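You operate a simulated robot arm through the tools that you are given. There is no shell and no other tool. Be economical: measure what you need, move in short steps, check, and stop when the job is done.

Carry out the task below with a simulated robot arm. There is one attempt and no reset: what you move stays moved.

Task
Push the drawer marked seal rings shut. Then push the drawer marked caps shut. Then fetch the sleeve with three green bands and stand it on the high right shelf of grey rack. Then switch the brake lever with black ball off. Then open the drawer marked spare cans, take the small can with brown band from the inside of drawer marked spare cans and put it on top of the line can with white band and shut the cans again. Then put the sealed small can with white band on the middle shelf of green rack. Then press the white button marked check two times. Then fetch the can marked lot petal and stand it on the purple card marked check. Then open the drawer marked gauges, put the round gauge marked seventy five on the middle shelf of green rack away in the inside of drawer marked gauges, then shut the gauges. Then open the drawer marked samples, take the can marked peach sample from the inside of the drawer marked samples and put it on the top of small steel table and shut the samples again. Then push the grey head with black handle shut. Keep to this order. Set down upright: sleeve with three green bands, small can with brown band, sealed small can with white band, can marked lot petal, round gauge marked seventy five, can marked peach sample. The brake lever with black ball goes to its stop.

It is judged by the outcome, as a careful person would: the job done as asked, and still so three seconds after it is handed in. It fails if anything else is knocked over, pushed out of place, dropped, spilled or broken. A push-on lid holds only when it is set on centred and level and pressed home; a screw cap is set on level and turned clockwise until tight.

Robot
A 7-joint arm with a two-finger parallel gripper on a trunk, on a base that drives. Base frame: it is fixed to the floor where the robot stands at the start and does not move with it; the origin is under the middle of the robot, x ahead of it, y to its left, z up. Readings come in cm, rad, newtons and seconds.
With the tool pointing down near the work surface it reaches from about 18 to 70 cm from the robot's upright axis, wherever it stands. Its first joint turns from -2.007 to 2.007 rad. Places, roughly: brake lever with black ball [70, -70, 90]; can marked lot petal [-225, 125, 100]; can marked peach sample [-400, 100, 75]; card marked check [-75, 150, 75]; drawer marked caps [70, 0, 40]; drawer marked gauges [-440, 110, 70]; drawer marked samples [-400, 110, 70]; drawer marked seal rings [70, 0, 30]; drawer marked spare cans [-50, -130, 40]; grey head with black handle [-520, 130, 110]; high right shelf of grey rack [100, 0, 150]; inside of drawer marked gauges [-440, 120, 60]; line can with white band [-125, -125, 100]; middle shelf of green rack [-290, 140, 100]; round gauge marked seventy five [-300, 150, 100]; sealed small can with white band (6x6x9 cm) [-80, -120, 90]; sleeve with three green bands [100, -25, 75]; small can with brown band (6x6x9 cm) [-60, -130, 40]; top of small steel table [-660, 50, 70]; white button marked check [-100, -130, 90]. Payload 3.91 kg.
Tool frame: the origin (TCP) lies between the finger pads and is the grasp point; the fingertips stand 3 cm ahead of it; z points along the fingers, y is the line along which they close. Largest opening 11 cm; finger width 2, thickness 1; the body of the gripper, 4.8 by 11.2 cm, starts 5.5 cm behind the TCP.
Orientation is told as [roll, pitch, yaw] about the base's x, y, z axes, in that order, counted from this pose: with the fingers straight down and closing along the base's y, the tool's x points along the base's -x, its y along +y and its z along -z.

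Tools
- The arm moves only by the tool nudge_tool. Its argument "plan" is text: rows parted by semicolons, each of 6 numbers parted by spaces: the shift along the tool's x, y, z in cm, then the turn, a rotation vector about the tool's x, y, z in rad. In form: dx dy dz ax ay az; .... A call has 1 to 8 rows; each row shifts and turns the commanded pose from where the row before left it, along the tool's axes as they then stand. "grip" is the gripper command, from -1 (shut) to 1 (fully open), values between in proportion, set as the call begins (left out, the last holds). A row lasts 0.2 s, in which the tool goes at most 5 cm and 0.15 rad; a call with a longer step from one row to the next is refused whole, and so is a gripper value outside its range. A pose out of reach is approached as far as the arm can. The call stops where the force on the tool passes 40 N (or 10 N more than at its start, if that is more) or the arm is blocked; 0.2 s more then pass. Each finger travels about 10.8 cm/s and halts on what it meets, pressing with about 25 N; the grip force reading is that of the motor and also rises with nothing between the fingers. The clock runs only during rows and for 0.2 s after the last one: add rows that do not move to give the fingers time. The reply holds the time, the measured pose of the TCP, the force on the tool along the base axes, the opening and the grip force, in the units named above and with some noise, with the torque about the TCP (base axes, N m) and any sound that the robot's microphone picked up.
- Cameras (640 x 400 px; columns grow to the right, rows downward): "scene" is now at [-0.04, 8.75, 134.16]; the picture's right is [-0.74, -0.68, 0.00], its down [-0.39, 0.43, -0.82] and it looks along [0.55, -0.60, -0.58] (base axes); focal length 214 px, centre (320, 200). "wrist" rides on the gripper at [7.2, 1.7, -10.3] in the tool frame; the picture's right is [-0.23, 0.97, 0.00], its down [-0.76, -0.18, -0.62] and it looks along [-0.61, -0.14, 0.78] (tool axes); focal length 222 px, centre (320, 200). There is no depth. A picture from a camera that has moved, and an enlarged one, comes with that camera's place and axes in the base frame and with its lens. The place of the scene camera against the robot may be out by one fixed shift of up to 1.8 cm in any direction.
- grab_frame(camera): a new picture of that camera. It takes no simulated time.
- slide_trunk(by): slides the trunk up (or, below 0, down) by that many cm; the arm and the scene camera ride with it, the base frame stays. It gives what a move gives, with no picture.
- base_move(legs): drives the robot by 1 to 6 legs, each [ahead, turn to the left] in cm and rad, along the robot's own axes; the way and the turn of a leg run together, so that a leg with both is an arc; at most 150 cm and 3.142 rad a leg. The arm and the cameras ride along, it lands a little off, and it stops where it bumps. It gives what a move gives.
- aim_head(pan, tilt): turns the head with the scene camera to pan (to the left, within 2.705 rad either way) and tilt (down, from -0.506 to 1.204), counted from straight ahead of the robot. It gives what a move gives.
- enlarge(camera, box): a new picture of the part [left, top, right, bottom] of that camera's present view, enlarged. It takes no simulated time.
- close_job(): hands the job in; it is judged then, once.

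Work in short steps. Places have to be worked out from the pictures, the camera data and where the tool is seen: move nearer, look again, correct. Check each grasp and each placing, and mend what went wrong. You have 556 turns and 342 pictures in all, those below and enlarged ones among them. Open the gripper and draw the arm clear of the work before you hand the job in, unless the task says otherwise; then end with one line.

The tools are called after "Call:" as a command line: name --argument value ..., lists and objects as JSON in quotes. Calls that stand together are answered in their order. nudge_tool: Moves the arm, as the interface text tells. Its arguments: {"type":"object","properties":{"plan":{"type":"string"},"grip":{"type":"number"}},"required":["plan"]} The other tools are called the same way: slide_trunk (by) slides the trunk up or down; base_move (legs) drives the base; aim_head (pan, tilt) turns the head that bears the scene camera; grab_frame (camera) takes a picture; enlarge (camera, box) takes an enlarged picture of a part of a camera's view; close_job () hands the job in.

At the start:

```text
clock: 0.0
ee_pos: [43.28, -18.59, 115.02]
ee_rot: [0.0, 0.001, 0.0]
wrist_force: [0.4, -0.1, 0.4]
moment: [-0.01, -0.03, 0.03]
finger_gap: 11.02
grip_force: 0.1
trunk travel left (down, up): [-42.4, 56.6]
robot x, y, heading: [-0.36, -0.16, -0.001]
head pan, tilt: [-0.827, 0.616]
```

scene: 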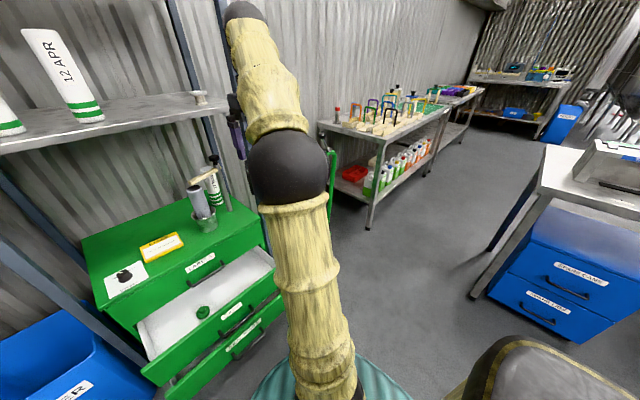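
wrist: 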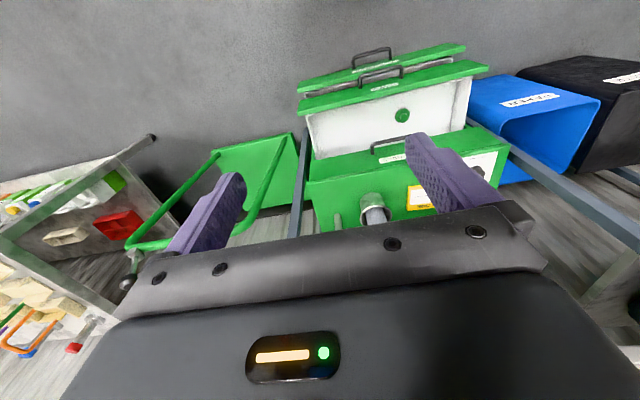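

I begin by looking straight ahead at the green drawer unit.

Call:
aim_head --pan 0.0 --tilt 0.75

Call:
grab_frame --camera "scene"

```text
clock: 1.1
ee_pos: [43.34, -18.52, 114.98]
ee_rot: [0.0, 0.001, 0.0]
wrist_force: [-0.4, -0.2, -1.2]
moment: [-0.02, -0.01, -0.01]
finger_gap: 10.99
grip_force: 0.1
trunk travel left (down, up): [-42.4, 56.6]
robot x, y, heading: [0.1, -0.05, -0.0]
head pan, tilt: [0.0, 0.75]
```

```text
339 pictures are left
camera scene: at [2.3, 15.22, 133.01], right [0.0, -1.0, 0.0], down [-0.68, 0.0, -0.73], along [0.73, 0.0, -0.68], focal length 214 px, centre (320, 200)
```

scene: 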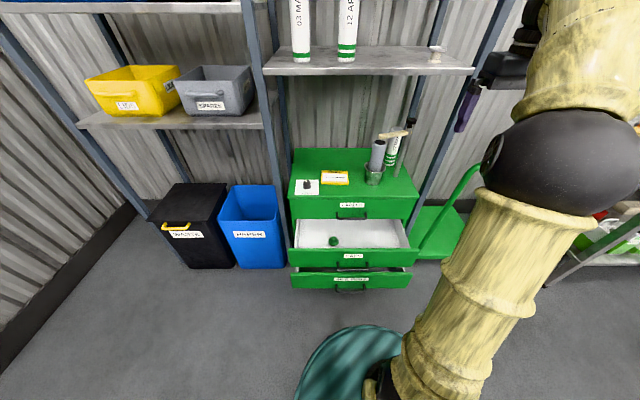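

The two open drawers are visible ahead; I enlarge for detail.

Call:
enlarge --camera "scene" --box '[270, 120, 450, 300]'

Call:
enlarge --camera "scene" --box '[250, 0, 550, 190]'

```text
2.22 times, centred on (360, 210) of scene
camera zoom: at [2.3, 15.22, 133.01], right [0.0, -1.0, 0.0], down [-0.68, 0.0, -0.73], along [0.73, 0.0, -0.68], focal length 477 px, centre (231, 178)
```

zoom: 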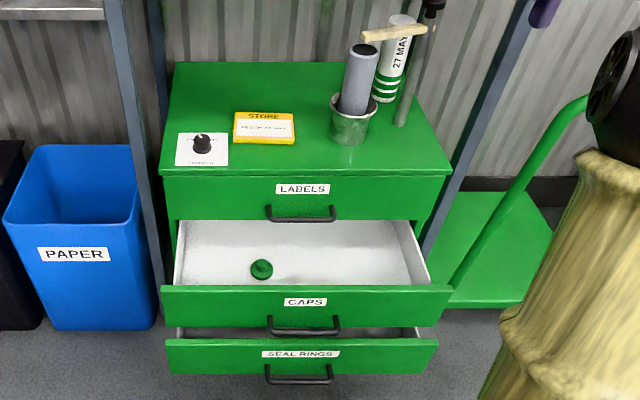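

```text
2.11 times, centred on (400, 95) of scene
camera zoom: at [2.3, 15.22, 133.01], right [0.0, -1.0, 0.0], down [-0.68, 0.0, -0.73], along [0.73, 0.0, -0.68], focal length 452 px, centre (152, 421)
```

zoom: 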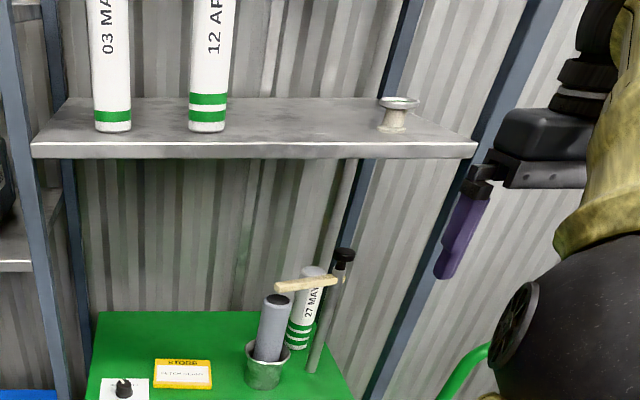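

I estimate the seal-rings front at x≈53, z≈33, and the caps front at x≈57, z≈48. I tilt the tool forward with the fingers shut, to push with the tips.

Call:
nudge_tool --plan "2 3 0 0 -0.15 0; 2 3 0 0 -0.15 0; 2 4 0 0 -0.15 0; 2 4 0 0 -0.15 0; 0 4 0 0 -0.15 0; 0 0 0 0 -0.15 0; 0 0 0 0 0 0" --grip -1

Call:
slide_trunk --by -42

Call:
grab_frame --camera "scene"

Call:
grab_frame --camera "wrist"

```text
clock: 2.8
ee_pos: [45.74, -2.7, 105.34]
ee_rot: [0.006, -0.876, -0.005]
wrist_force: [0.3, -0.8, -0.3]
moment: [0.02, 0.01, 0.02]
finger_gap: 0.03
grip_force: 25.0
out of reach, approached as far as the arm can: row 4, 5, 6
trunk travel left (down, up): [-42.4, 56.6]
robot x, y, heading: [0.09, 0.06, 0.004]
head pan, tilt: [0.0, 0.75]
```

```text
refused: -42 is not a number from -40 to 40
```

```text
336 pictures are left
camera scene: at [2.29, 15.2, 133.03], right [0.0, -1.0, 0.0], down [-0.68, 0.0, -0.73], along [0.73, 0.0, -0.68], focal length 214 px, centre (320, 200)
```

scene: 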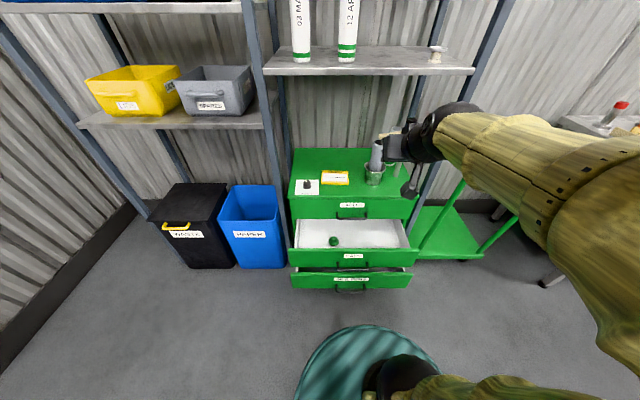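

```text
335 pictures are left
camera wrist: at [33.11, -0.94, 106.33], right [0.15, 0.97, 0.18], down [0.01, -0.18, 0.98], along [0.99, -0.14, -0.03], focal length 222 px, centre (320, 200)
```

wrist: 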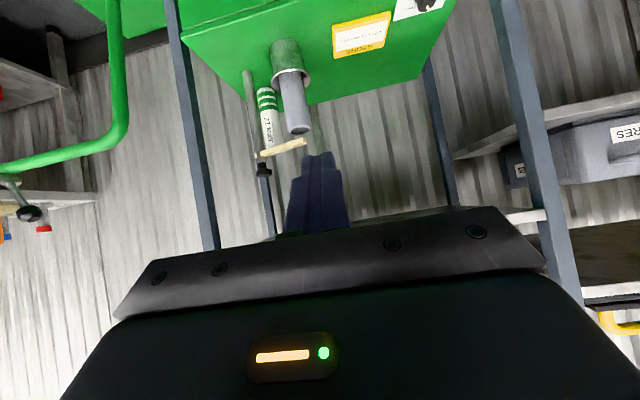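

The tool is at y≈-3, x≈46, clear of the drawers. I lower the trunk.

Call:
slide_trunk --by -40

Call:
grab_frame --camera "scene"

Call:
grab_frame --camera "wrist"

```text
clock: 4.4
ee_pos: [39.09, -1.96, 78.6]
ee_rot: [0.044, -0.558, -0.028]
wrist_force: [0.0, -0.3, -0.5]
moment: [0.0, 0.01, -0.01]
finger_gap: 0.0
grip_force: 25.1
trunk travel left (down, up): [-29.4, 69.6]
robot x, y, heading: [0.01, -0.25, -0.0]
head pan, tilt: [0.0, 0.75]
stopped: the arm was blocked; the commanded pose is now the measured one
```

```text
334 pictures are left
camera scene: at [2.28, 15.21, 119.92], right [0.0, -1.0, 0.0], down [-0.68, 0.0, -0.73], along [0.73, 0.0, -0.68], focal length 214 px, centre (320, 200)
```

scene: 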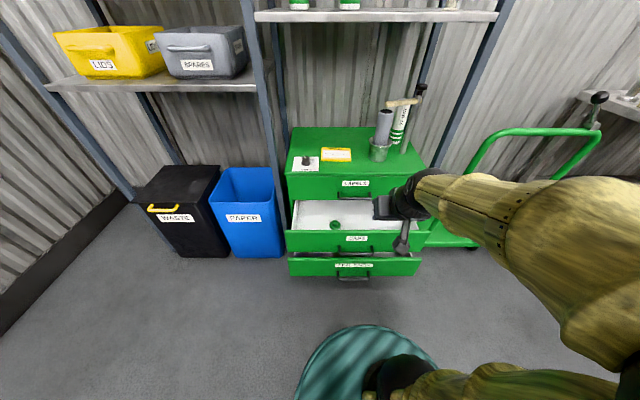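

```text
333 pictures are left
camera wrist: at [27.67, -0.29, 83.58], right [0.2, 0.97, 0.16], down [0.31, -0.21, 0.93], along [0.93, -0.13, -0.35], focal length 222 px, centre (320, 200)
```

wrist: 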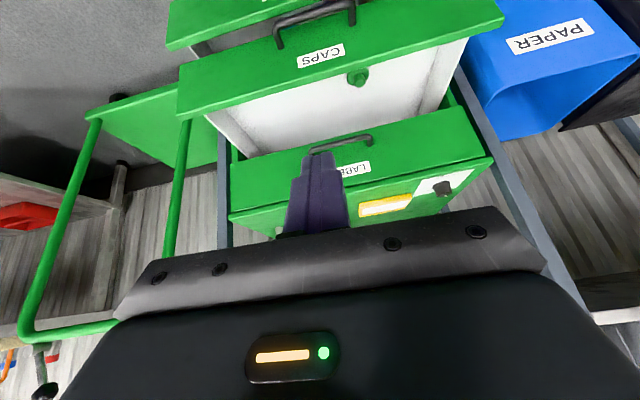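

The slide stopped early, with the TCP at z=78.6 and a pitch of -0.56. I move straight down with the arm to see how free it is.

Call:
nudge_tool --plan "1.6 0 2.5 0 0 0; 1.6 0 2.5 0 0 0; 1.6 0 2.5 0 0 0; 1.6 0 2.5 0 0 0; 1.6 0 2.5 0 0 0"

```text
clock: 5.6
ee_pos: [41.35, -1.27, 66.74]
ee_rot: [-0.019, -0.539, 0.107]
wrist_force: [-0.2, -0.2, 0.6]
moment: [0.02, 0.04, -0.04]
finger_gap: 0.0
grip_force: 25.6
out of reach, approached as far as the arm can: row 3, 4, 5
trunk travel left (down, up): [-29.4, 69.6]
robot x, y, heading: [-0.14, -0.22, -0.002]
head pan, tilt: [0.0, 0.75]
```

The arm is at its reach limit at z≈67, so I lower the trunk in smaller steps.

Call:
slide_trunk --by -15

Call:
grab_frame --camera "scene"

```text
clock: 7.4
ee_pos: [41.72, -1.47, 52.06]
ee_rot: [0.048, -0.556, -0.025]
wrist_force: [-0.2, -0.9, -0.8]
moment: [-0.03, -0.01, -0.01]
finger_gap: 0.0
grip_force: 24.9
trunk travel left (down, up): [-14.4, 84.6]
robot x, y, heading: [-0.14, 0.31, -0.0]
head pan, tilt: [0.0, 0.75]
```

```text
332 pictures are left
camera scene: at [2.29, 15.23, 105.06], right [0.0, -1.0, 0.0], down [-0.68, 0.0, -0.73], along [0.73, 0.0, -0.68], focal length 214 px, centre (320, 200)
```

scene: 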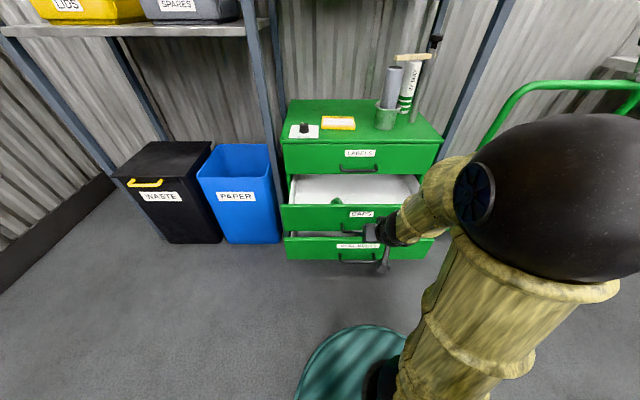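

By parallax the seal-rings label is at about (53.3, 0, 32) and the caps label at (56, 0, 48.6). I lower further and turn the tool level, so it can go under the open caps drawer.

Call:
slide_trunk --by -14

Call:
nudge_tool --plan "-0.3 0 -0.5 0 -0.15 0; -0.3 0 -0.5 0 -0.15 0; 0 0 -1 0 -0.15 0; 0 0 -1 0 -0.15 0; 0 0 -1 0 -0.15 0; 0 0 -1 0 -0.15 0; 0 0 0 0 -0.1 0; 0 0 0 0 0 0"

Call:
grab_frame --camera "scene"

Call:
grab_frame --camera "wrist"

```text
clock: 9.1
ee_pos: [41.6, -1.37, 37.83]
ee_rot: [0.047, -0.556, -0.025]
wrist_force: [-0.5, -0.9, -0.9]
moment: [-0.01, -0.01, 0.04]
finger_gap: 0.03
grip_force: 24.7
trunk travel left (down, up): [-0.4, 98.6]
robot x, y, heading: [-0.01, 0.18, 0.001]
head pan, tilt: [0.0, 0.75]
```

```text
clock: 10.8
ee_pos: [53.53, -3.16, 48.28]
ee_rot: [0.555, -1.496, -0.557]
wrist_force: [-0.2, -0.3, 0.2]
moment: [0.02, 0.01, -0.01]
finger_gap: 0.0
grip_force: 24.8
out of reach, approached as far as the arm can: row 1, 2, 3, 4, 5, 6, 7
trunk travel left (down, up): [-0.4, 98.6]
robot x, y, heading: [-0.02, 0.26, -0.0]
head pan, tilt: [0.0, 0.75]
```

```text
331 pictures are left
camera scene: at [2.29, 15.23, 91.06], right [0.0, -1.0, 0.0], down [-0.68, 0.0, -0.73], along [0.73, 0.0, -0.68], focal length 214 px, centre (320, 200)
```

scene: 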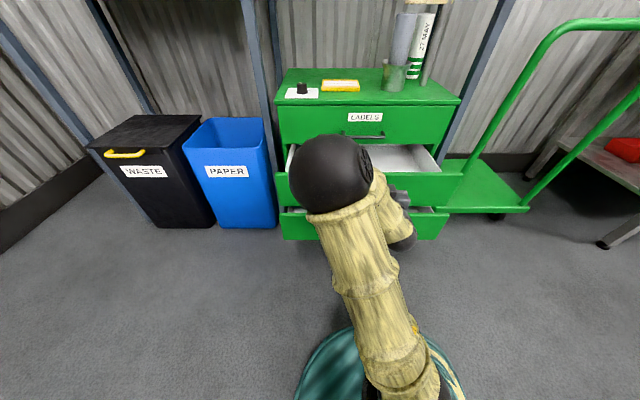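

```text
330 pictures are left
camera wrist: at [42.79, -1.07, 41.8], right [0.02, 0.96, 0.27], down [-0.57, -0.21, 0.79], along [0.82, -0.17, 0.55], focal length 222 px, centre (320, 200)
```

wrist: 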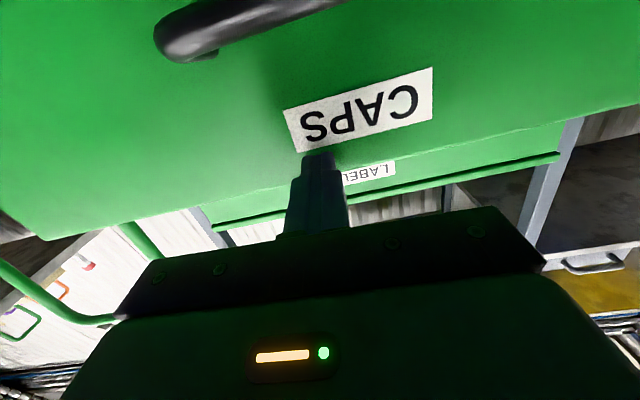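

Tool is level but only at z≈48, right at the caps front. I back the base off to reshape the arm safely.

Call:
base_move --legs '[[-25, 0]]'

Call:
nudge_tool --plan "3 0 0 0 0.05 0; 3 0 0 0 0 0; 3 0 0 0 0 0; 3 0 0 0 0 0; 3 0 0 0 0 0; 2 0 0 0 0 0; 0 0 0 0 0 0"

Call:
grab_frame --camera "scene"

```text
clock: 12.9
ee_pos: [27.51, -3.14, 48.35]
ee_rot: [0.547, -1.494, -0.549]
wrist_force: [-0.3, 1.2, 0.2]
moment: [0.01, 0.03, 0.0]
finger_gap: 0.0
grip_force: 25.0
trunk travel left (down, up): [-0.4, 98.6]
robot x, y, heading: [-26.16, -0.41, 0.002]
head pan, tilt: [0.0, 0.75]
```

```text
clock: 14.5
ee_pos: [28.1, -2.97, 44.47]
ee_rot: [0.333, -1.45, -0.332]
wrist_force: [-0.3, -0.5, 0.5]
moment: [0.02, 0.01, 0.04]
finger_gap: 0.0
grip_force: 24.9
out of reach, approached as far as the arm can: row 1, 2, 3, 4, 5, 6
trunk travel left (down, up): [-0.4, 98.6]
robot x, y, heading: [-25.87, -0.22, -0.001]
head pan, tilt: [0.0, 0.75]
```

```text
329 pictures are left
camera scene: at [-23.64, 15.24, 91.06], right [0.0, -1.0, 0.0], down [-0.68, 0.0, -0.73], along [0.73, 0.0, -0.68], focal length 214 px, centre (320, 200)
```

scene: 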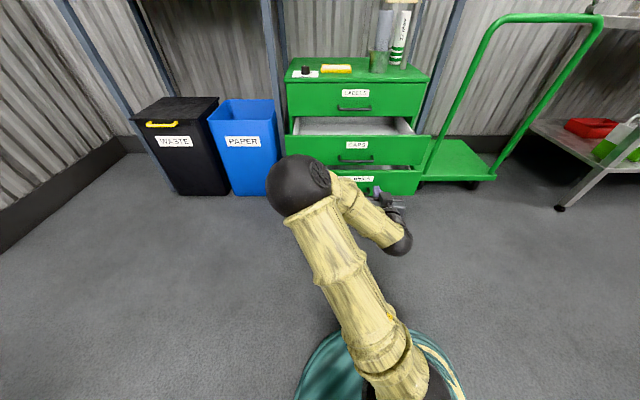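

The arm is folded, so I extend the tool forward in free space, then down.

Call:
nudge_tool --plan "0 0 4 0 0 0; 0 0 4 0 0 0; 0 0 4 0 0 0; 1 0 3 0 0 0; 3 0 0 0 0 0; 3 0 0 0 0 0; 3 0 0 0 0 0; 0 0 0 0 0 0"

Call:
grab_frame --camera "scene"

```text
clock: 16.3
ee_pos: [33.07, -0.97, 44.14]
ee_rot: [0.292, -1.434, -0.298]
wrist_force: [-0.7, -1.0, 0.2]
moment: [0.01, -0.05, 0.02]
finger_gap: 0.01
grip_force: 25.1
out of reach, approached as far as the arm can: row 1, 2, 3, 4, 5, 6, 7
trunk travel left (down, up): [-0.4, 98.6]
robot x, y, heading: [-25.99, -0.16, -0.004]
head pan, tilt: [0.0, 0.75]
```

```text
328 pictures are left
camera scene: at [-23.63, 15.24, 91.06], right [0.0, -1.0, 0.0], down [-0.68, 0.0, -0.73], along [0.73, 0.0, -0.68], focal length 214 px, centre (320, 200)
```

scene: 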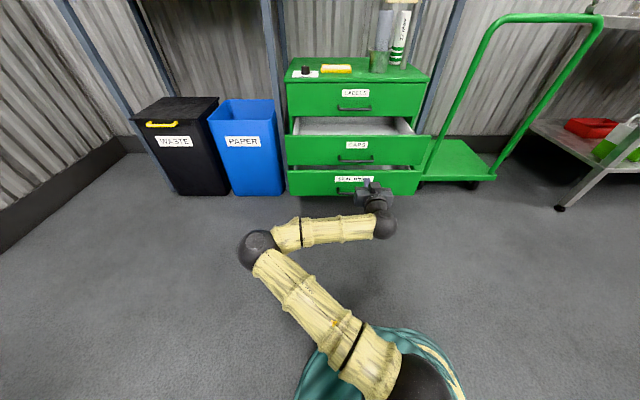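

The elbow swung aside. I check whether the arm keeps converging to the commanded pose.

Call:
nudge_tool --plan "0 0 0 0 0 0; 0 0 0 0 0 0; 0 0 0 0 0 0; 0 0 0 0 0 0"

Call:
grab_frame --camera "scene"

```text
clock: 17.3
ee_pos: [32.98, -1.09, 44.0]
ee_rot: [0.29, -1.435, -0.296]
wrist_force: [0.1, -0.3, -0.2]
moment: [-0.01, 0.01, 0.03]
finger_gap: 0.0
grip_force: 24.6
trunk travel left (down, up): [-0.4, 98.6]
robot x, y, heading: [-25.64, -0.25, -0.001]
head pan, tilt: [0.0, 0.75]
```

```text
327 pictures are left
camera scene: at [-23.64, 15.24, 91.06], right [0.0, -1.0, 0.0], down [-0.68, 0.0, -0.73], along [0.73, 0.0, -0.68], focal length 214 px, centre (320, 200)
```

scene: 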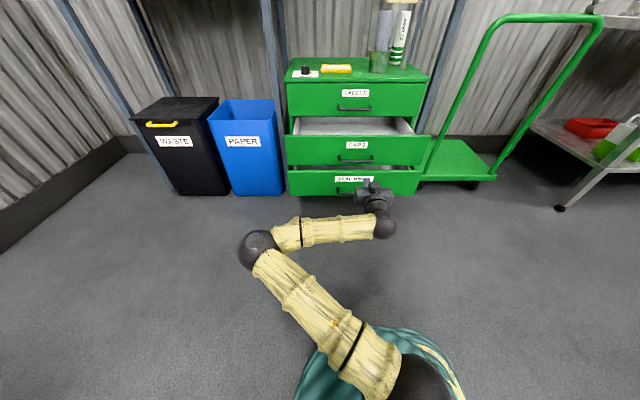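

It holds, so the command resets to what was reached. I try moving forward and down again.

Call:
nudge_tool --plan "0 0 4 0 0 0; 0 0 4 0 0 0; 3 0 2 0 0 0; 3 0 0 0 0 0; 3 0 0 0 0 0; 3 0 0 0 0 0; 0 0 0 0 0 0"

```text
clock: 18.9
ee_pos: [33.04, -1.04, 44.07]
ee_rot: [0.289, -1.433, -0.295]
wrist_force: [-0.2, -0.1, -0.5]
moment: [0.02, 0.0, 0.01]
finger_gap: 0.0
grip_force: 25.4
out of reach, approached as far as the arm can: row 1, 2, 3, 4, 5, 6
trunk travel left (down, up): [-0.4, 98.6]
robot x, y, heading: [-25.86, 0.01, -0.0]
head pan, tilt: [0.0, 0.75]
```

It is stuck at a joint limit. I un-tilt some, move down and forward, then tilt again by another path.

Call:
nudge_tool --plan "0 0 0 0 0.15 0; 0 0 0 0 0.15 0; 0 0 0 0 0.15 0; 0 0 0 0 0.15 0; 2.1 0 2.1 0 0 0; 2.1 0 2.1 0 0 0; 2.1 0 2.1 0 0 0; 2.1 0 2.1 0 0 0"

Call:
grab_frame --camera "scene"

```text
clock: 20.7
ee_pos: [33.99, -0.55, 32.35]
ee_rot: [0.061, -0.856, -0.049]
wrist_force: [0.0, 0.1, -0.8]
moment: [0.0, -0.01, -0.01]
finger_gap: 0.0
grip_force: 25.0
trunk travel left (down, up): [-0.4, 98.6]
robot x, y, heading: [-25.93, 0.17, -0.007]
head pan, tilt: [0.0, 0.75]
```

```text
326 pictures are left
camera scene: at [-23.64, 15.23, 91.07], right [0.0, -1.0, 0.0], down [-0.68, 0.0, -0.73], along [0.73, 0.0, -0.68], focal length 214 px, centre (320, 200)
```

scene: 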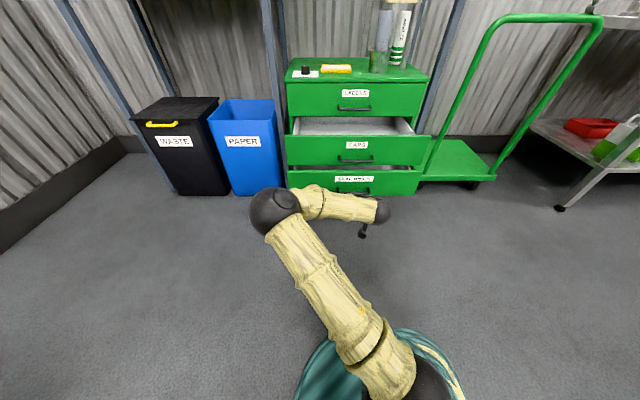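

Reached z=32 with a pitch of -0.86. I move 10 cm forward, then tilt further.

Call:
nudge_tool --plan "-3.3 0 3.75 0 0 0; -3.3 0 3.75 0 0 0; 0 0 0 0 -0.15 0; 0 0 0 0 -0.15 0; 0 0 0 0 -0.15 0; 0 0 0 0 0 0"

```text
clock: 22.1
ee_pos: [43.81, -0.65, 32.2]
ee_rot: [0.11, -1.204, -0.106]
wrist_force: [0.4, -0.1, 1.5]
moment: [0.01, 0.0, 0.02]
finger_gap: 0.0
grip_force: 25.0
out of reach, approached as far as the arm can: row 5
trunk travel left (down, up): [-0.4, 98.6]
robot x, y, heading: [-25.69, -0.3, -0.002]
head pan, tilt: [0.0, 0.75]
```

At pitch -1.20 and z=32, I try to go lower, further out and more level.

Call:
nudge_tool --plan "1.4 0 3.6 0 0 0; 3.6 0 1.4 0 0 0; 0 0 0 0 -0.15 0; 0 0 0 0 -0.15 0; 0 0 0 0 -0.05 0; 0 0 0 0 0 0"

Call:
grab_frame --camera "scene"

Call:
grab_frame --camera "wrist"

```text
clock: 23.5
ee_pos: [46.44, -0.47, 28.73]
ee_rot: [0.109, -1.201, -0.104]
wrist_force: [0.3, 0.0, 0.0]
moment: [0.01, 0.01, -0.01]
finger_gap: 0.03
grip_force: 25.1
out of reach, approached as far as the arm can: row 2, 3, 4
trunk travel left (down, up): [-0.4, 98.6]
robot x, y, heading: [-26.07, -0.08, -0.004]
head pan, tilt: [0.0, 0.75]
```

```text
325 pictures are left
camera scene: at [-23.63, 15.24, 91.06], right [0.0, -1.0, 0.0], down [-0.68, 0.0, -0.73], along [0.73, 0.0, -0.68], focal length 214 px, centre (320, 200)
```

scene: 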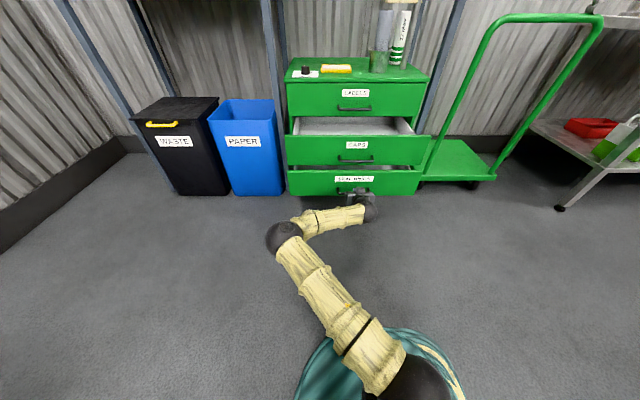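

```text
324 pictures are left
camera wrist: at [34.41, 1.48, 25.76], right [0.08, 0.96, 0.25], down [-0.31, -0.21, 0.93], along [0.95, -0.16, 0.28], focal length 222 px, centre (320, 200)
```

wrist: 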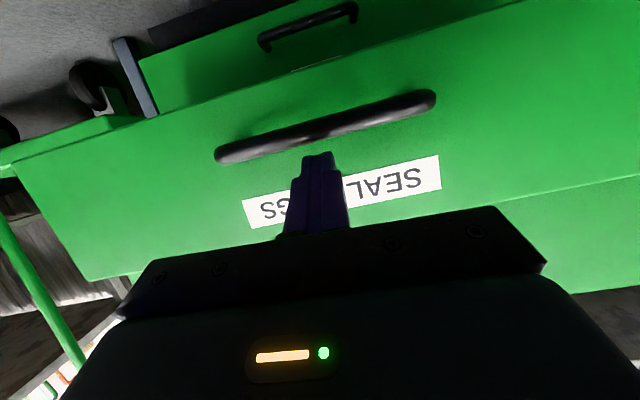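

The tip is aimed just at the seal-rings label above its handle. I try yawing the tool to the right, toward the forearm line, to get a more level tool.

Call:
nudge_tool --plan "0 0 0 0.15 0 0; 0 0 0 0.15 0 0; 0 0 0 0.15 0 0; 0 0 0 0 -0.1 0; 0 0 0 0 -0.1 0; 0 0 0 0 0 0"

Call:
grab_frame --camera "wrist"

```text
clock: 24.9
ee_pos: [47.47, 1.0, 34.29]
ee_rot: [0.494, -1.48, -0.923]
wrist_force: [0.9, 0.3, -1.6]
moment: [0.0, -0.03, 0.04]
finger_gap: 0.02
grip_force: 25.0
trunk travel left (down, up): [-0.4, 98.6]
robot x, y, heading: [-25.88, -0.17, -0.001]
head pan, tilt: [0.0, 0.75]
stopped in row 6: the arm was blocked; the commanded pose is now the measured one
```

```text
323 pictures are left
camera wrist: at [38.53, 7.38, 28.03], right [0.42, 0.87, 0.27], down [-0.6, 0.04, 0.8], along [0.68, -0.49, 0.54], focal length 222 px, centre (320, 200)
```

wrist: 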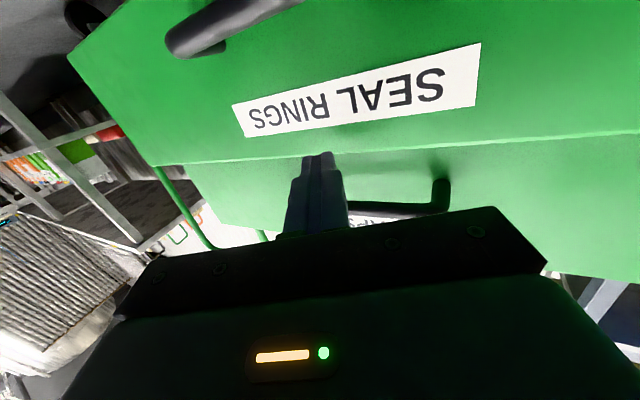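

Now it is nearly level at z=34 with a 25° yaw. I move down.

Call:
nudge_tool --plan "2 0 0 0 0 0; 2 0 0 0 0 0; 1 0 0 0 0 0; 0 0 0 0 0 0"

Call:
grab_frame --camera "scene"

Call:
grab_frame --camera "wrist"

```text
clock: 25.8
ee_pos: [48.07, 2.11, 35.49]
ee_rot: [1.305, -1.376, -1.731]
wrist_force: [0.4, -0.4, 0.2]
moment: [-0.02, -0.02, 0.0]
finger_gap: 0.0
grip_force: 25.3
trunk travel left (down, up): [-0.4, 98.6]
robot x, y, heading: [-26.36, 0.11, -0.005]
head pan, tilt: [0.0, 0.75]
stopped in row 4: the arm was blocked; the commanded pose is now the measured one
```

```text
322 pictures are left
camera scene: at [-23.63, 15.24, 91.06], right [0.0, -1.0, 0.0], down [-0.68, 0.0, -0.73], along [0.73, 0.0, -0.68], focal length 214 px, centre (320, 200)
```

scene: 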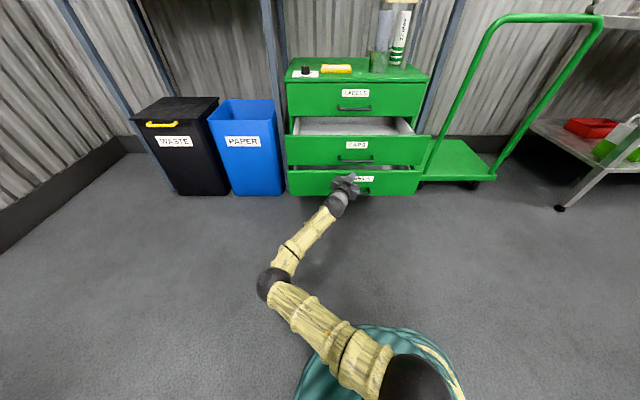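

```text
321 pictures are left
camera wrist: at [39.69, 9.32, 29.15], right [0.39, 0.82, 0.41], down [-0.66, -0.05, 0.75], along [0.64, -0.56, 0.53], focal length 222 px, centre (320, 200)
```

wrist: 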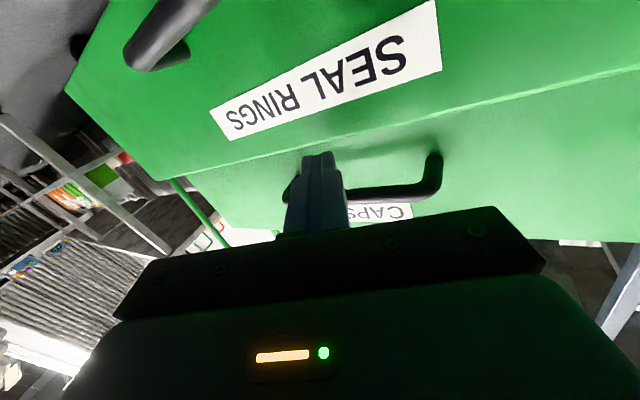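

The arm is now stretched low along the forearm line, which is good. I try down again, more gently.

Call:
nudge_tool --plan "1 0 0 0 0 0; 1 0 0 0 0 0; 1 0 0 0 0 0; 1 0 0 0 0 0; 1 0 0 0 0 0"

Call:
grab_frame --camera "scene"

```text
clock: 27.2
ee_pos: [48.73, 3.18, 35.85]
ee_rot: [1.485, -1.255, -1.92]
wrist_force: [0.3, -0.5, 0.3]
moment: [-0.01, 0.01, -0.02]
finger_gap: 0.0
grip_force: 24.8
trunk travel left (down, up): [-0.4, 98.6]
robot x, y, heading: [-25.89, -0.13, 0.0]
head pan, tilt: [0.0, 0.75]
stopped in row 5: the arm was blocked; the commanded pose is now the measured one
```

```text
320 pictures are left
camera scene: at [-23.63, 15.24, 91.06], right [0.0, -1.0, 0.0], down [-0.68, 0.0, -0.73], along [0.73, 0.0, -0.68], focal length 214 px, centre (320, 200)
```

scene: 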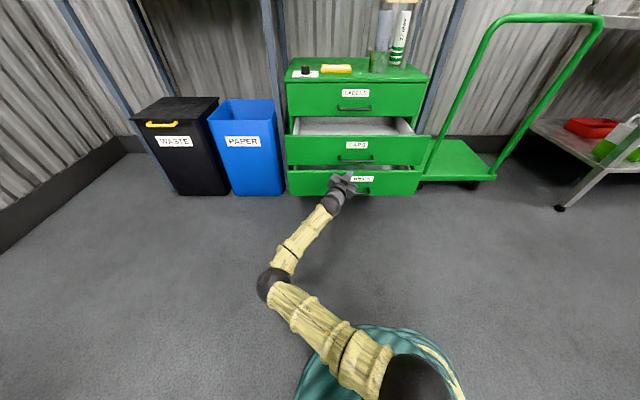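

The elbow seems to be resting on something low, perhaps the floor. I raise the trunk to give it room, then lower the tool with the arm.

Call:
slide_trunk --by 12

Call:
nudge_tool --plan "3 0 0 0 0 0; 3 0 0 0 0 0; 3 0 0 0 0 0; 3 0 0 0 0 0; 3 0 0 0 0 0; 2 0 0 0 0 0; 0 0 0 0 0 0"

Call:
grab_frame --camera "scene"

```text
clock: 28.7
ee_pos: [48.89, 3.27, 47.89]
ee_rot: [1.484, -1.255, -1.92]
wrist_force: [-0.1, -0.5, 0.4]
moment: [-0.02, 0.02, -0.02]
finger_gap: 0.01
grip_force: 25.3
trunk travel left (down, up): [-12.4, 86.6]
robot x, y, heading: [-26.1, -0.01, -0.001]
head pan, tilt: [0.0, 0.75]
```

```text
clock: 29.5
ee_pos: [50.94, 5.81, 46.61]
ee_rot: [1.577, -1.102, -2.025]
wrist_force: [0.7, -0.1, 0.2]
moment: [0.01, 0.02, 0.02]
finger_gap: 0.02
grip_force: 24.9
trunk travel left (down, up): [-12.4, 86.6]
robot x, y, heading: [-25.9, 0.14, -0.001]
head pan, tilt: [0.0, 0.75]
stopped in row 4: the arm was blocked; the commanded pose is now the measured one
```

```text
319 pictures are left
camera scene: at [-23.63, 15.24, 103.06], right [0.0, -1.0, 0.0], down [-0.68, 0.0, -0.73], along [0.73, 0.0, -0.68], focal length 214 px, centre (320, 200)
```

scene: 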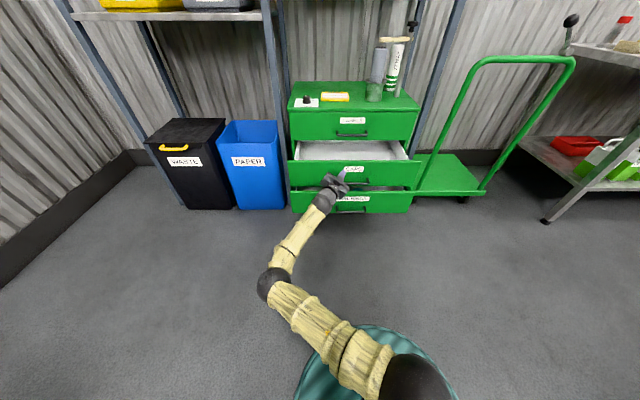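

The blocking persists, so that elbow posture is a dead end. The earlier posture (pitch -1.2, z≈28, forearm low) should pass under the caps drawer, so I back off and restore it.

Call:
base_move --legs '[[-10, 0]]'

Call:
nudge_tool --plan "0 -1 -2 -0.15 0.1 0; -2 -1 -2 -0.15 0.1 0; -2 0 -2 -0.15 0.15 0; -2 0 -2 0 0.15 0; 0 0 0 0 0.15 0; 0 0 0 0 0.15 0; 0 0 0 0 0 0"

Call:
grab_frame --camera "scene"

```text
clock: 30.7
ee_pos: [40.89, 5.93, 46.55]
ee_rot: [1.575, -1.103, -2.023]
wrist_force: [-0.1, 0.2, -0.8]
moment: [-0.03, 0.01, 0.0]
finger_gap: 0.01
grip_force: 25.1
trunk travel left (down, up): [-12.4, 86.6]
robot x, y, heading: [-36.06, -0.19, -0.003]
head pan, tilt: [0.0, 0.75]
```

```text
refused: row 1 steps farther than a row can; nothing moved
```

```text
318 pictures are left
camera scene: at [-33.64, 15.25, 103.06], right [0.0, -1.0, 0.0], down [-0.68, 0.0, -0.73], along [0.73, 0.0, -0.68], focal length 214 px, centre (320, 200)
```

scene: 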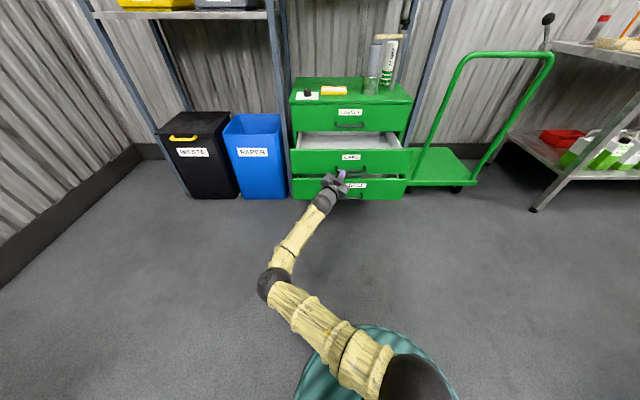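

A combined turn was too large, so I resend in separate steps: undo roll, yaw, then tilt down.

Call:
nudge_tool --plan "0 0 -2 0 0 -0.15; 0 0 -2 0 0 -0.15; -1 0 -2 0 0 -0.15; -1 0 0 -0.15 0 0; -1 0 0 -0.15 0 0; -1 0 0 -0.14 0 0; 0 0 0 0 0.15 0; 0 0 0 0 0.15 0"

Call:
nudge_tool --plan "0 0 0 0 0.15 0; 0 0 0 0 0.15 0; 0 0 0 0 0 0"

Call:
grab_frame --camera "scene"

```text
clock: 31.6
ee_pos: [35.96, 5.33, 55.6]
ee_rot: [1.681, -1.349, -2.138]
wrist_force: [-0.9, -0.1, 0.8]
moment: [0.0, -0.01, 0.0]
finger_gap: 0.0
grip_force: 25.5
trunk travel left (down, up): [-12.4, 86.6]
robot x, y, heading: [-35.81, -0.16, -0.001]
head pan, tilt: [0.0, 0.75]
stopped in row 4: the arm was blocked; the commanded pose is now the measured one
```

```text
clock: 32.5
ee_pos: [36.06, 5.36, 55.49]
ee_rot: [0.676, -1.223, -1.097]
wrist_force: [-0.5, -0.8, 0.2]
moment: [-0.03, 0.0, 0.0]
finger_gap: 0.0
grip_force: 25.0
trunk travel left (down, up): [-12.4, 86.6]
robot x, y, heading: [-35.76, 0.19, 0.0]
head pan, tilt: [0.0, 0.75]
```

```text
317 pictures are left
camera scene: at [-33.63, 15.25, 103.06], right [0.0, -1.0, 0.0], down [-0.68, 0.0, -0.73], along [0.73, 0.0, -0.68], focal length 214 px, centre (320, 200)
```

scene: 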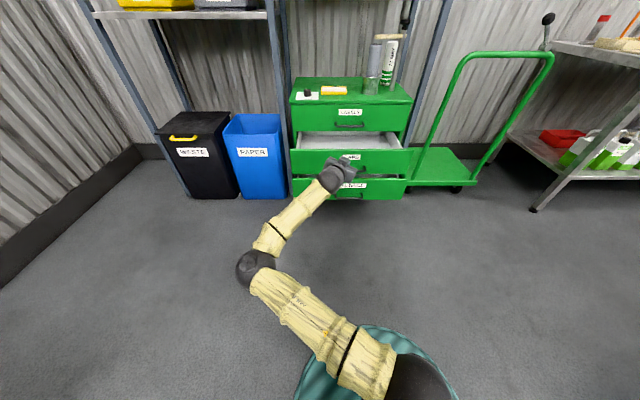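

Better now. I continue undoing the yaw and tilting down in smaller steps.

Call:
nudge_tool --plan "0 0 0 0 0.15 0; 0 0 0 0 0.15 0; 0 0 0 0 0.15 0; 0 0 0 -0.12 0 -0.08; 0 0 0 -0.12 0 -0.08; 0 0 0 -0.1 0 -0.08; 0 0 0 0 0 0"

Call:
grab_frame --camera "scene"

```text
clock: 34.0
ee_pos: [35.87, 5.39, 55.5]
ee_rot: [0.401, -0.908, -0.346]
wrist_force: [-0.3, 0.0, 1.1]
moment: [0.01, 0.0, 0.0]
finger_gap: 0.01
grip_force: 24.8
trunk travel left (down, up): [-12.4, 86.6]
robot x, y, heading: [-36.3, 0.11, -0.001]
head pan, tilt: [0.0, 0.75]
```

```text
316 pictures are left
camera scene: at [-33.63, 15.25, 103.06], right [0.0, -1.0, 0.0], down [-0.68, 0.0, -0.73], along [0.73, 0.0, -0.68], focal length 214 px, centre (320, 200)
```

scene: 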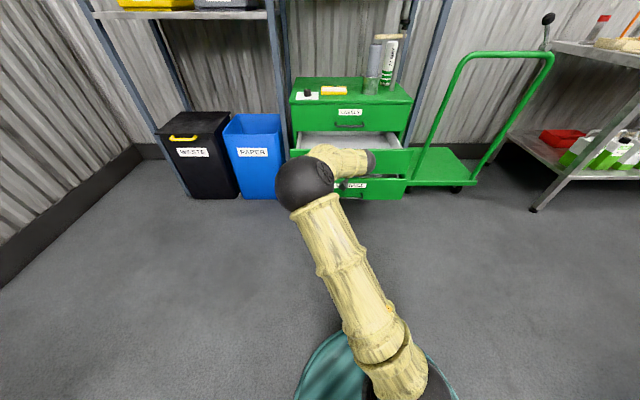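

Elbow-up posture recovered. I square up the roll and yaw, then lower the trunk fully.

Call:
nudge_tool --plan "0 0 0 0 0 -0.15; 0 0 0 0 0 -0.15; 0 0 0 0.1 0 0; 0 0 0 0.085 0 0; 0 0 0 0 0 0"

Call:
slide_trunk --by -12.2

```text
clock: 35.2
ee_pos: [36.0, 5.35, 55.42]
ee_rot: [-0.196, -0.966, 0.153]
wrist_force: [0.2, -0.4, -0.2]
moment: [0.0, 0.02, -0.04]
finger_gap: 0.0
grip_force: 24.7
trunk travel left (down, up): [-12.4, 86.6]
robot x, y, heading: [-35.86, 0.26, 0.002]
head pan, tilt: [0.0, 0.75]
```

```text
clock: 36.8
ee_pos: [35.99, 5.39, 43.4]
ee_rot: [-0.192, -0.968, 0.153]
wrist_force: [-0.2, -0.2, 0.9]
moment: [0.02, -0.01, 0.01]
finger_gap: 0.0
grip_force: 24.7
trunk travel left (down, up): [-0.2, 98.8]
robot x, y, heading: [-36.12, -0.41, 0.002]
head pan, tilt: [0.0, 0.75]
```

Now I move down about 14 cm and right 5 cm, then tilt to -1.2.

Call:
nudge_tool --plan "2.9 -1.3 2 0 0 0; 2.9 -1.3 2 0 0 0; 2.9 -1.3 2 0 0 0; 2.9 -1.3 2 0 0 0; 0 0 0 0 -0.12 0; 0 0 0 0 -0.12 0; 0 0 0 0 0 0"

Call:
grab_frame --camera "scene"

Call:
grab_frame --camera "wrist"

```text
clock: 38.4
ee_pos: [36.07, -1.39, 29.93]
ee_rot: [-0.308, -1.202, 0.282]
wrist_force: [0.9, 0.7, -0.4]
moment: [-0.03, -0.05, -0.01]
finger_gap: 0.0
grip_force: 25.0
trunk travel left (down, up): [-0.2, 98.8]
robot x, y, heading: [-35.71, -0.14, 0.002]
head pan, tilt: [0.0, 0.75]
```

```text
315 pictures are left
camera scene: at [-33.63, 15.25, 90.86], right [0.0, -1.0, 0.0], down [-0.68, 0.0, -0.73], along [0.73, 0.0, -0.68], focal length 214 px, centre (320, 200)
```

scene: 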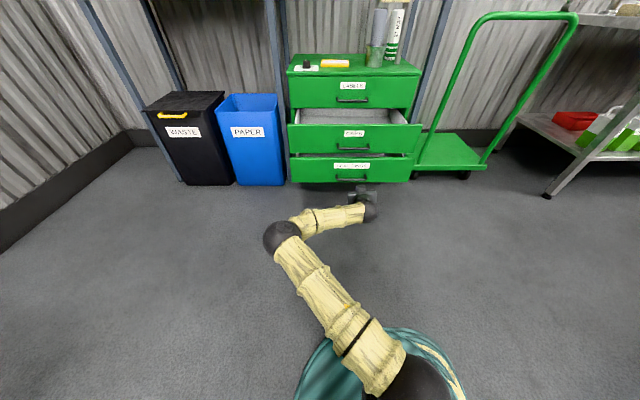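

```text
314 pictures are left
camera wrist: at [24.0, 0.05, 26.54], right [0.08, 0.99, 0.11], down [-0.32, -0.07, 0.94], along [0.94, -0.11, 0.31], focal length 222 px, centre (320, 200)
```

wrist: 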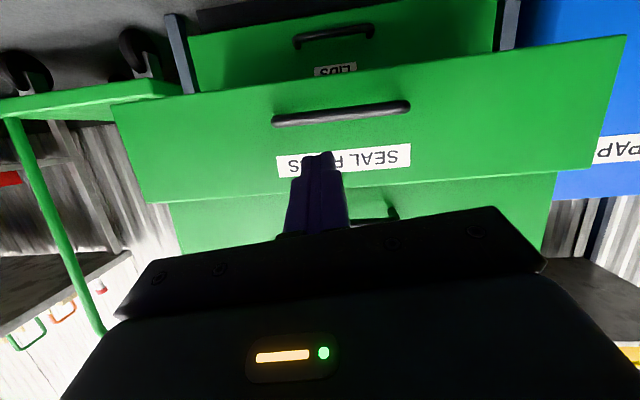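

Tip at z≈28.8; caps' bottom edge is near z≈39. I lower 1 cm and try a bit more level, then drive forward to push.

Call:
nudge_tool --plan "0.8 1 0.3 0 -0.08 0; 0 0 0 0 -0.08 0; 0 0 0 0 0 0"

Call:
base_move --legs '[[15, 0]]'

Call:
grab_frame --camera "scene"

Call:
grab_frame --camera "wrist"

```text
clock: 39.2
ee_pos: [36.07, -1.52, 29.88]
ee_rot: [-0.305, -1.201, 0.281]
wrist_force: [0.4, 0.2, -0.3]
moment: [0.02, 0.0, -0.01]
finger_gap: 0.0
grip_force: 24.8
out of reach, approached as far as the arm can: row 1, 2
trunk travel left (down, up): [-0.2, 98.8]
robot x, y, heading: [-36.33, -0.02, 0.002]
head pan, tilt: [0.0, 0.75]
```

```text
clock: 40.7
ee_pos: [51.17, -1.54, 29.97]
ee_rot: [-0.306, -1.2, 0.28]
wrist_force: [-0.1, -0.2, 0.1]
moment: [0.02, 0.01, -0.01]
finger_gap: 0.01
grip_force: 25.6
trunk travel left (down, up): [-0.2, 98.8]
robot x, y, heading: [-21.06, -0.22, -0.001]
head pan, tilt: [0.0, 0.75]
```

```text
313 pictures are left
camera scene: at [-18.54, 15.22, 90.86], right [0.0, -1.0, 0.0], down [-0.68, 0.0, -0.73], along [0.73, 0.0, -0.68], focal length 214 px, centre (320, 200)
```

scene: 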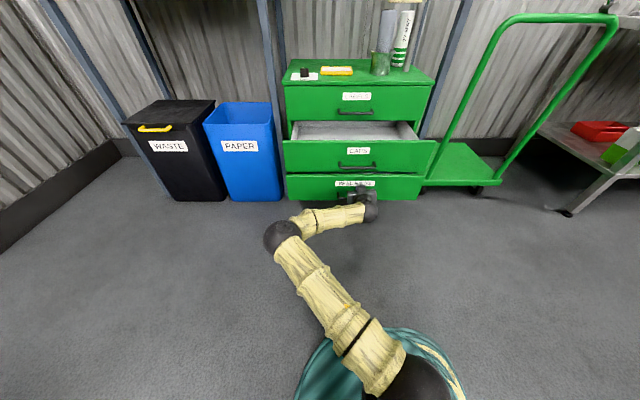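

```text
312 pictures are left
camera wrist: at [39.08, -0.04, 26.54], right [0.08, 0.99, 0.11], down [-0.32, -0.07, 0.94], along [0.94, -0.11, 0.31], focal length 222 px, centre (320, 200)
```

wrist: 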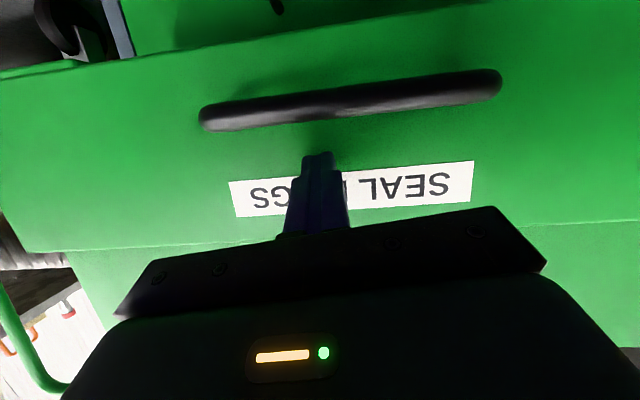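

The tip is at the face, between the label and the handle. I continue pushing with the base.

Call:
base_move --legs '[[8, 0]]'

Call:
grab_frame --camera "scene"

Call:
grab_frame --camera "wrist"

```text
clock: 41.8
ee_pos: [59.3, -1.28, 29.86]
ee_rot: [-0.305, -1.202, 0.283]
wrist_force: [0.6, 0.0, -0.1]
moment: [0.03, 0.05, -0.02]
finger_gap: 0.01
grip_force: 25.2
trunk travel left (down, up): [-0.2, 98.8]
robot x, y, heading: [-12.72, 0.01, -0.001]
head pan, tilt: [0.0, 0.75]
```

```text
311 pictures are left
camera scene: at [-10.45, 15.21, 90.86], right [0.0, -1.0, 0.0], down [-0.68, 0.0, -0.73], along [0.73, 0.0, -0.68], focal length 214 px, centre (320, 200)
```

scene: 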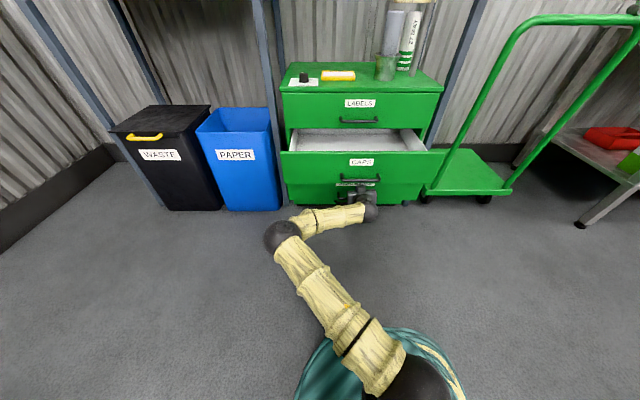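

```text
310 pictures are left
camera wrist: at [47.2, 0.07, 26.53], right [0.08, 0.99, 0.11], down [-0.32, -0.07, 0.94], along [0.94, -0.11, 0.31], focal length 222 px, centre (320, 200)
```

wrist: 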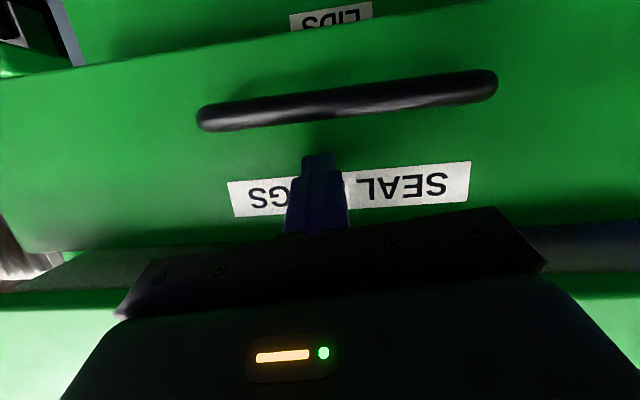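

The seal-rings drawer is moving in under the caps drawer. I continue.

Call:
base_move --legs '[[7, 0]]'

Call:
grab_frame --camera "scene"

```text
clock: 42.9
ee_pos: [66.47, -1.36, 29.85]
ee_rot: [-0.305, -1.201, 0.283]
wrist_force: [0.6, -0.9, -1.0]
moment: [0.0, -0.01, 0.02]
finger_gap: 0.0
grip_force: 24.8
trunk travel left (down, up): [-0.2, 98.8]
robot x, y, heading: [-5.76, 0.06, 0.0]
head pan, tilt: [0.0, 0.75]
```

```text
309 pictures are left
camera scene: at [-3.39, 15.2, 90.86], right [0.0, -1.0, 0.0], down [-0.68, 0.0, -0.73], along [0.73, 0.0, -0.68], focal length 214 px, centre (320, 200)
```

scene: 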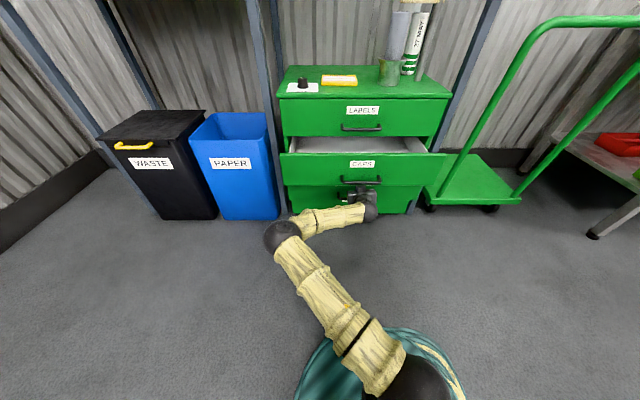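

The wrist also nudges the caps drawer inward a little, which is harmless as it isn't shut before the seal rings. I continue until seal rings hits its stop.

Call:
base_move --legs '[[5, 0]]'

Call:
base_move --legs '[[3, 0]]'

Call:
grab_frame --camera "scene"

Call:
grab_frame --camera "wrist"

```text
clock: 43.9
ee_pos: [71.49, -1.29, 30.01]
ee_rot: [-0.305, -1.202, 0.281]
wrist_force: [-0.4, 0.0, 0.5]
moment: [-0.01, 0.03, -0.02]
finger_gap: 0.01
grip_force: 25.0
trunk travel left (down, up): [-0.2, 98.8]
robot x, y, heading: [-0.63, -0.18, 0.004]
head pan, tilt: [0.0, 0.75]
```

```text
clock: 44.6
ee_pos: [71.94, -1.39, 29.86]
ee_rot: [-0.3, -1.196, 0.277]
wrist_force: [-5.1, 0.6, 1.9]
moment: [0.03, -0.07, 0.03]
finger_gap: 0.0
grip_force: 25.2
trunk travel left (down, up): [-0.2, 98.8]
robot x, y, heading: [0.44, -0.36, -0.002]
head pan, tilt: [0.0, 0.75]
stopped in leg 1: the force on the tool passed its limit at 185 N (the readings are from after the stop); the commanded pose is now the measured one
```

```text
308 pictures are left
camera scene: at [2.49, 15.19, 90.85], right [0.0, -1.0, 0.0], down [-0.68, 0.0, -0.73], along [0.73, 0.0, -0.68], focal length 214 px, centre (320, 200)
```

scene: 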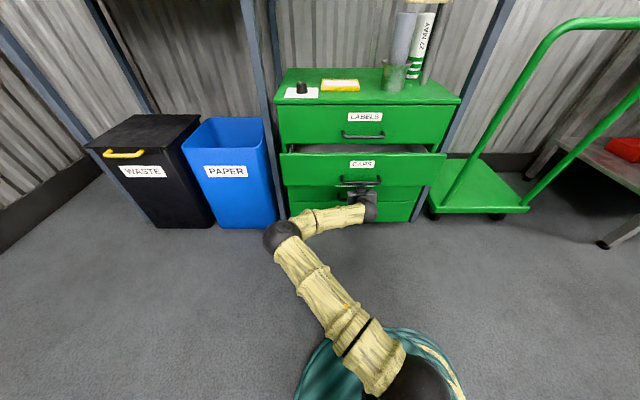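

```text
307 pictures are left
camera wrist: at [59.86, 0.04, 26.51], right [0.08, 0.99, 0.11], down [-0.32, -0.07, 0.95], along [0.94, -0.11, 0.31], focal length 222 px, centre (320, 200)
```

wrist: 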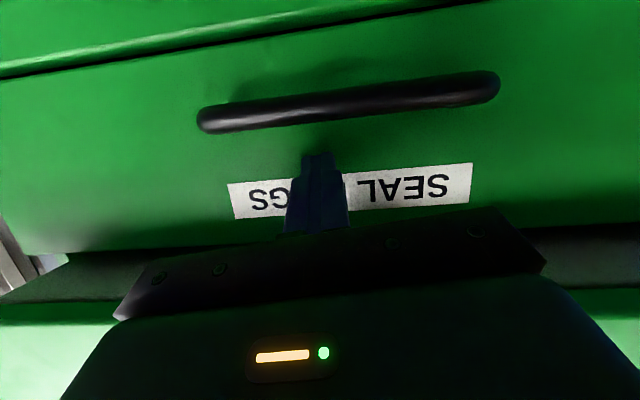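

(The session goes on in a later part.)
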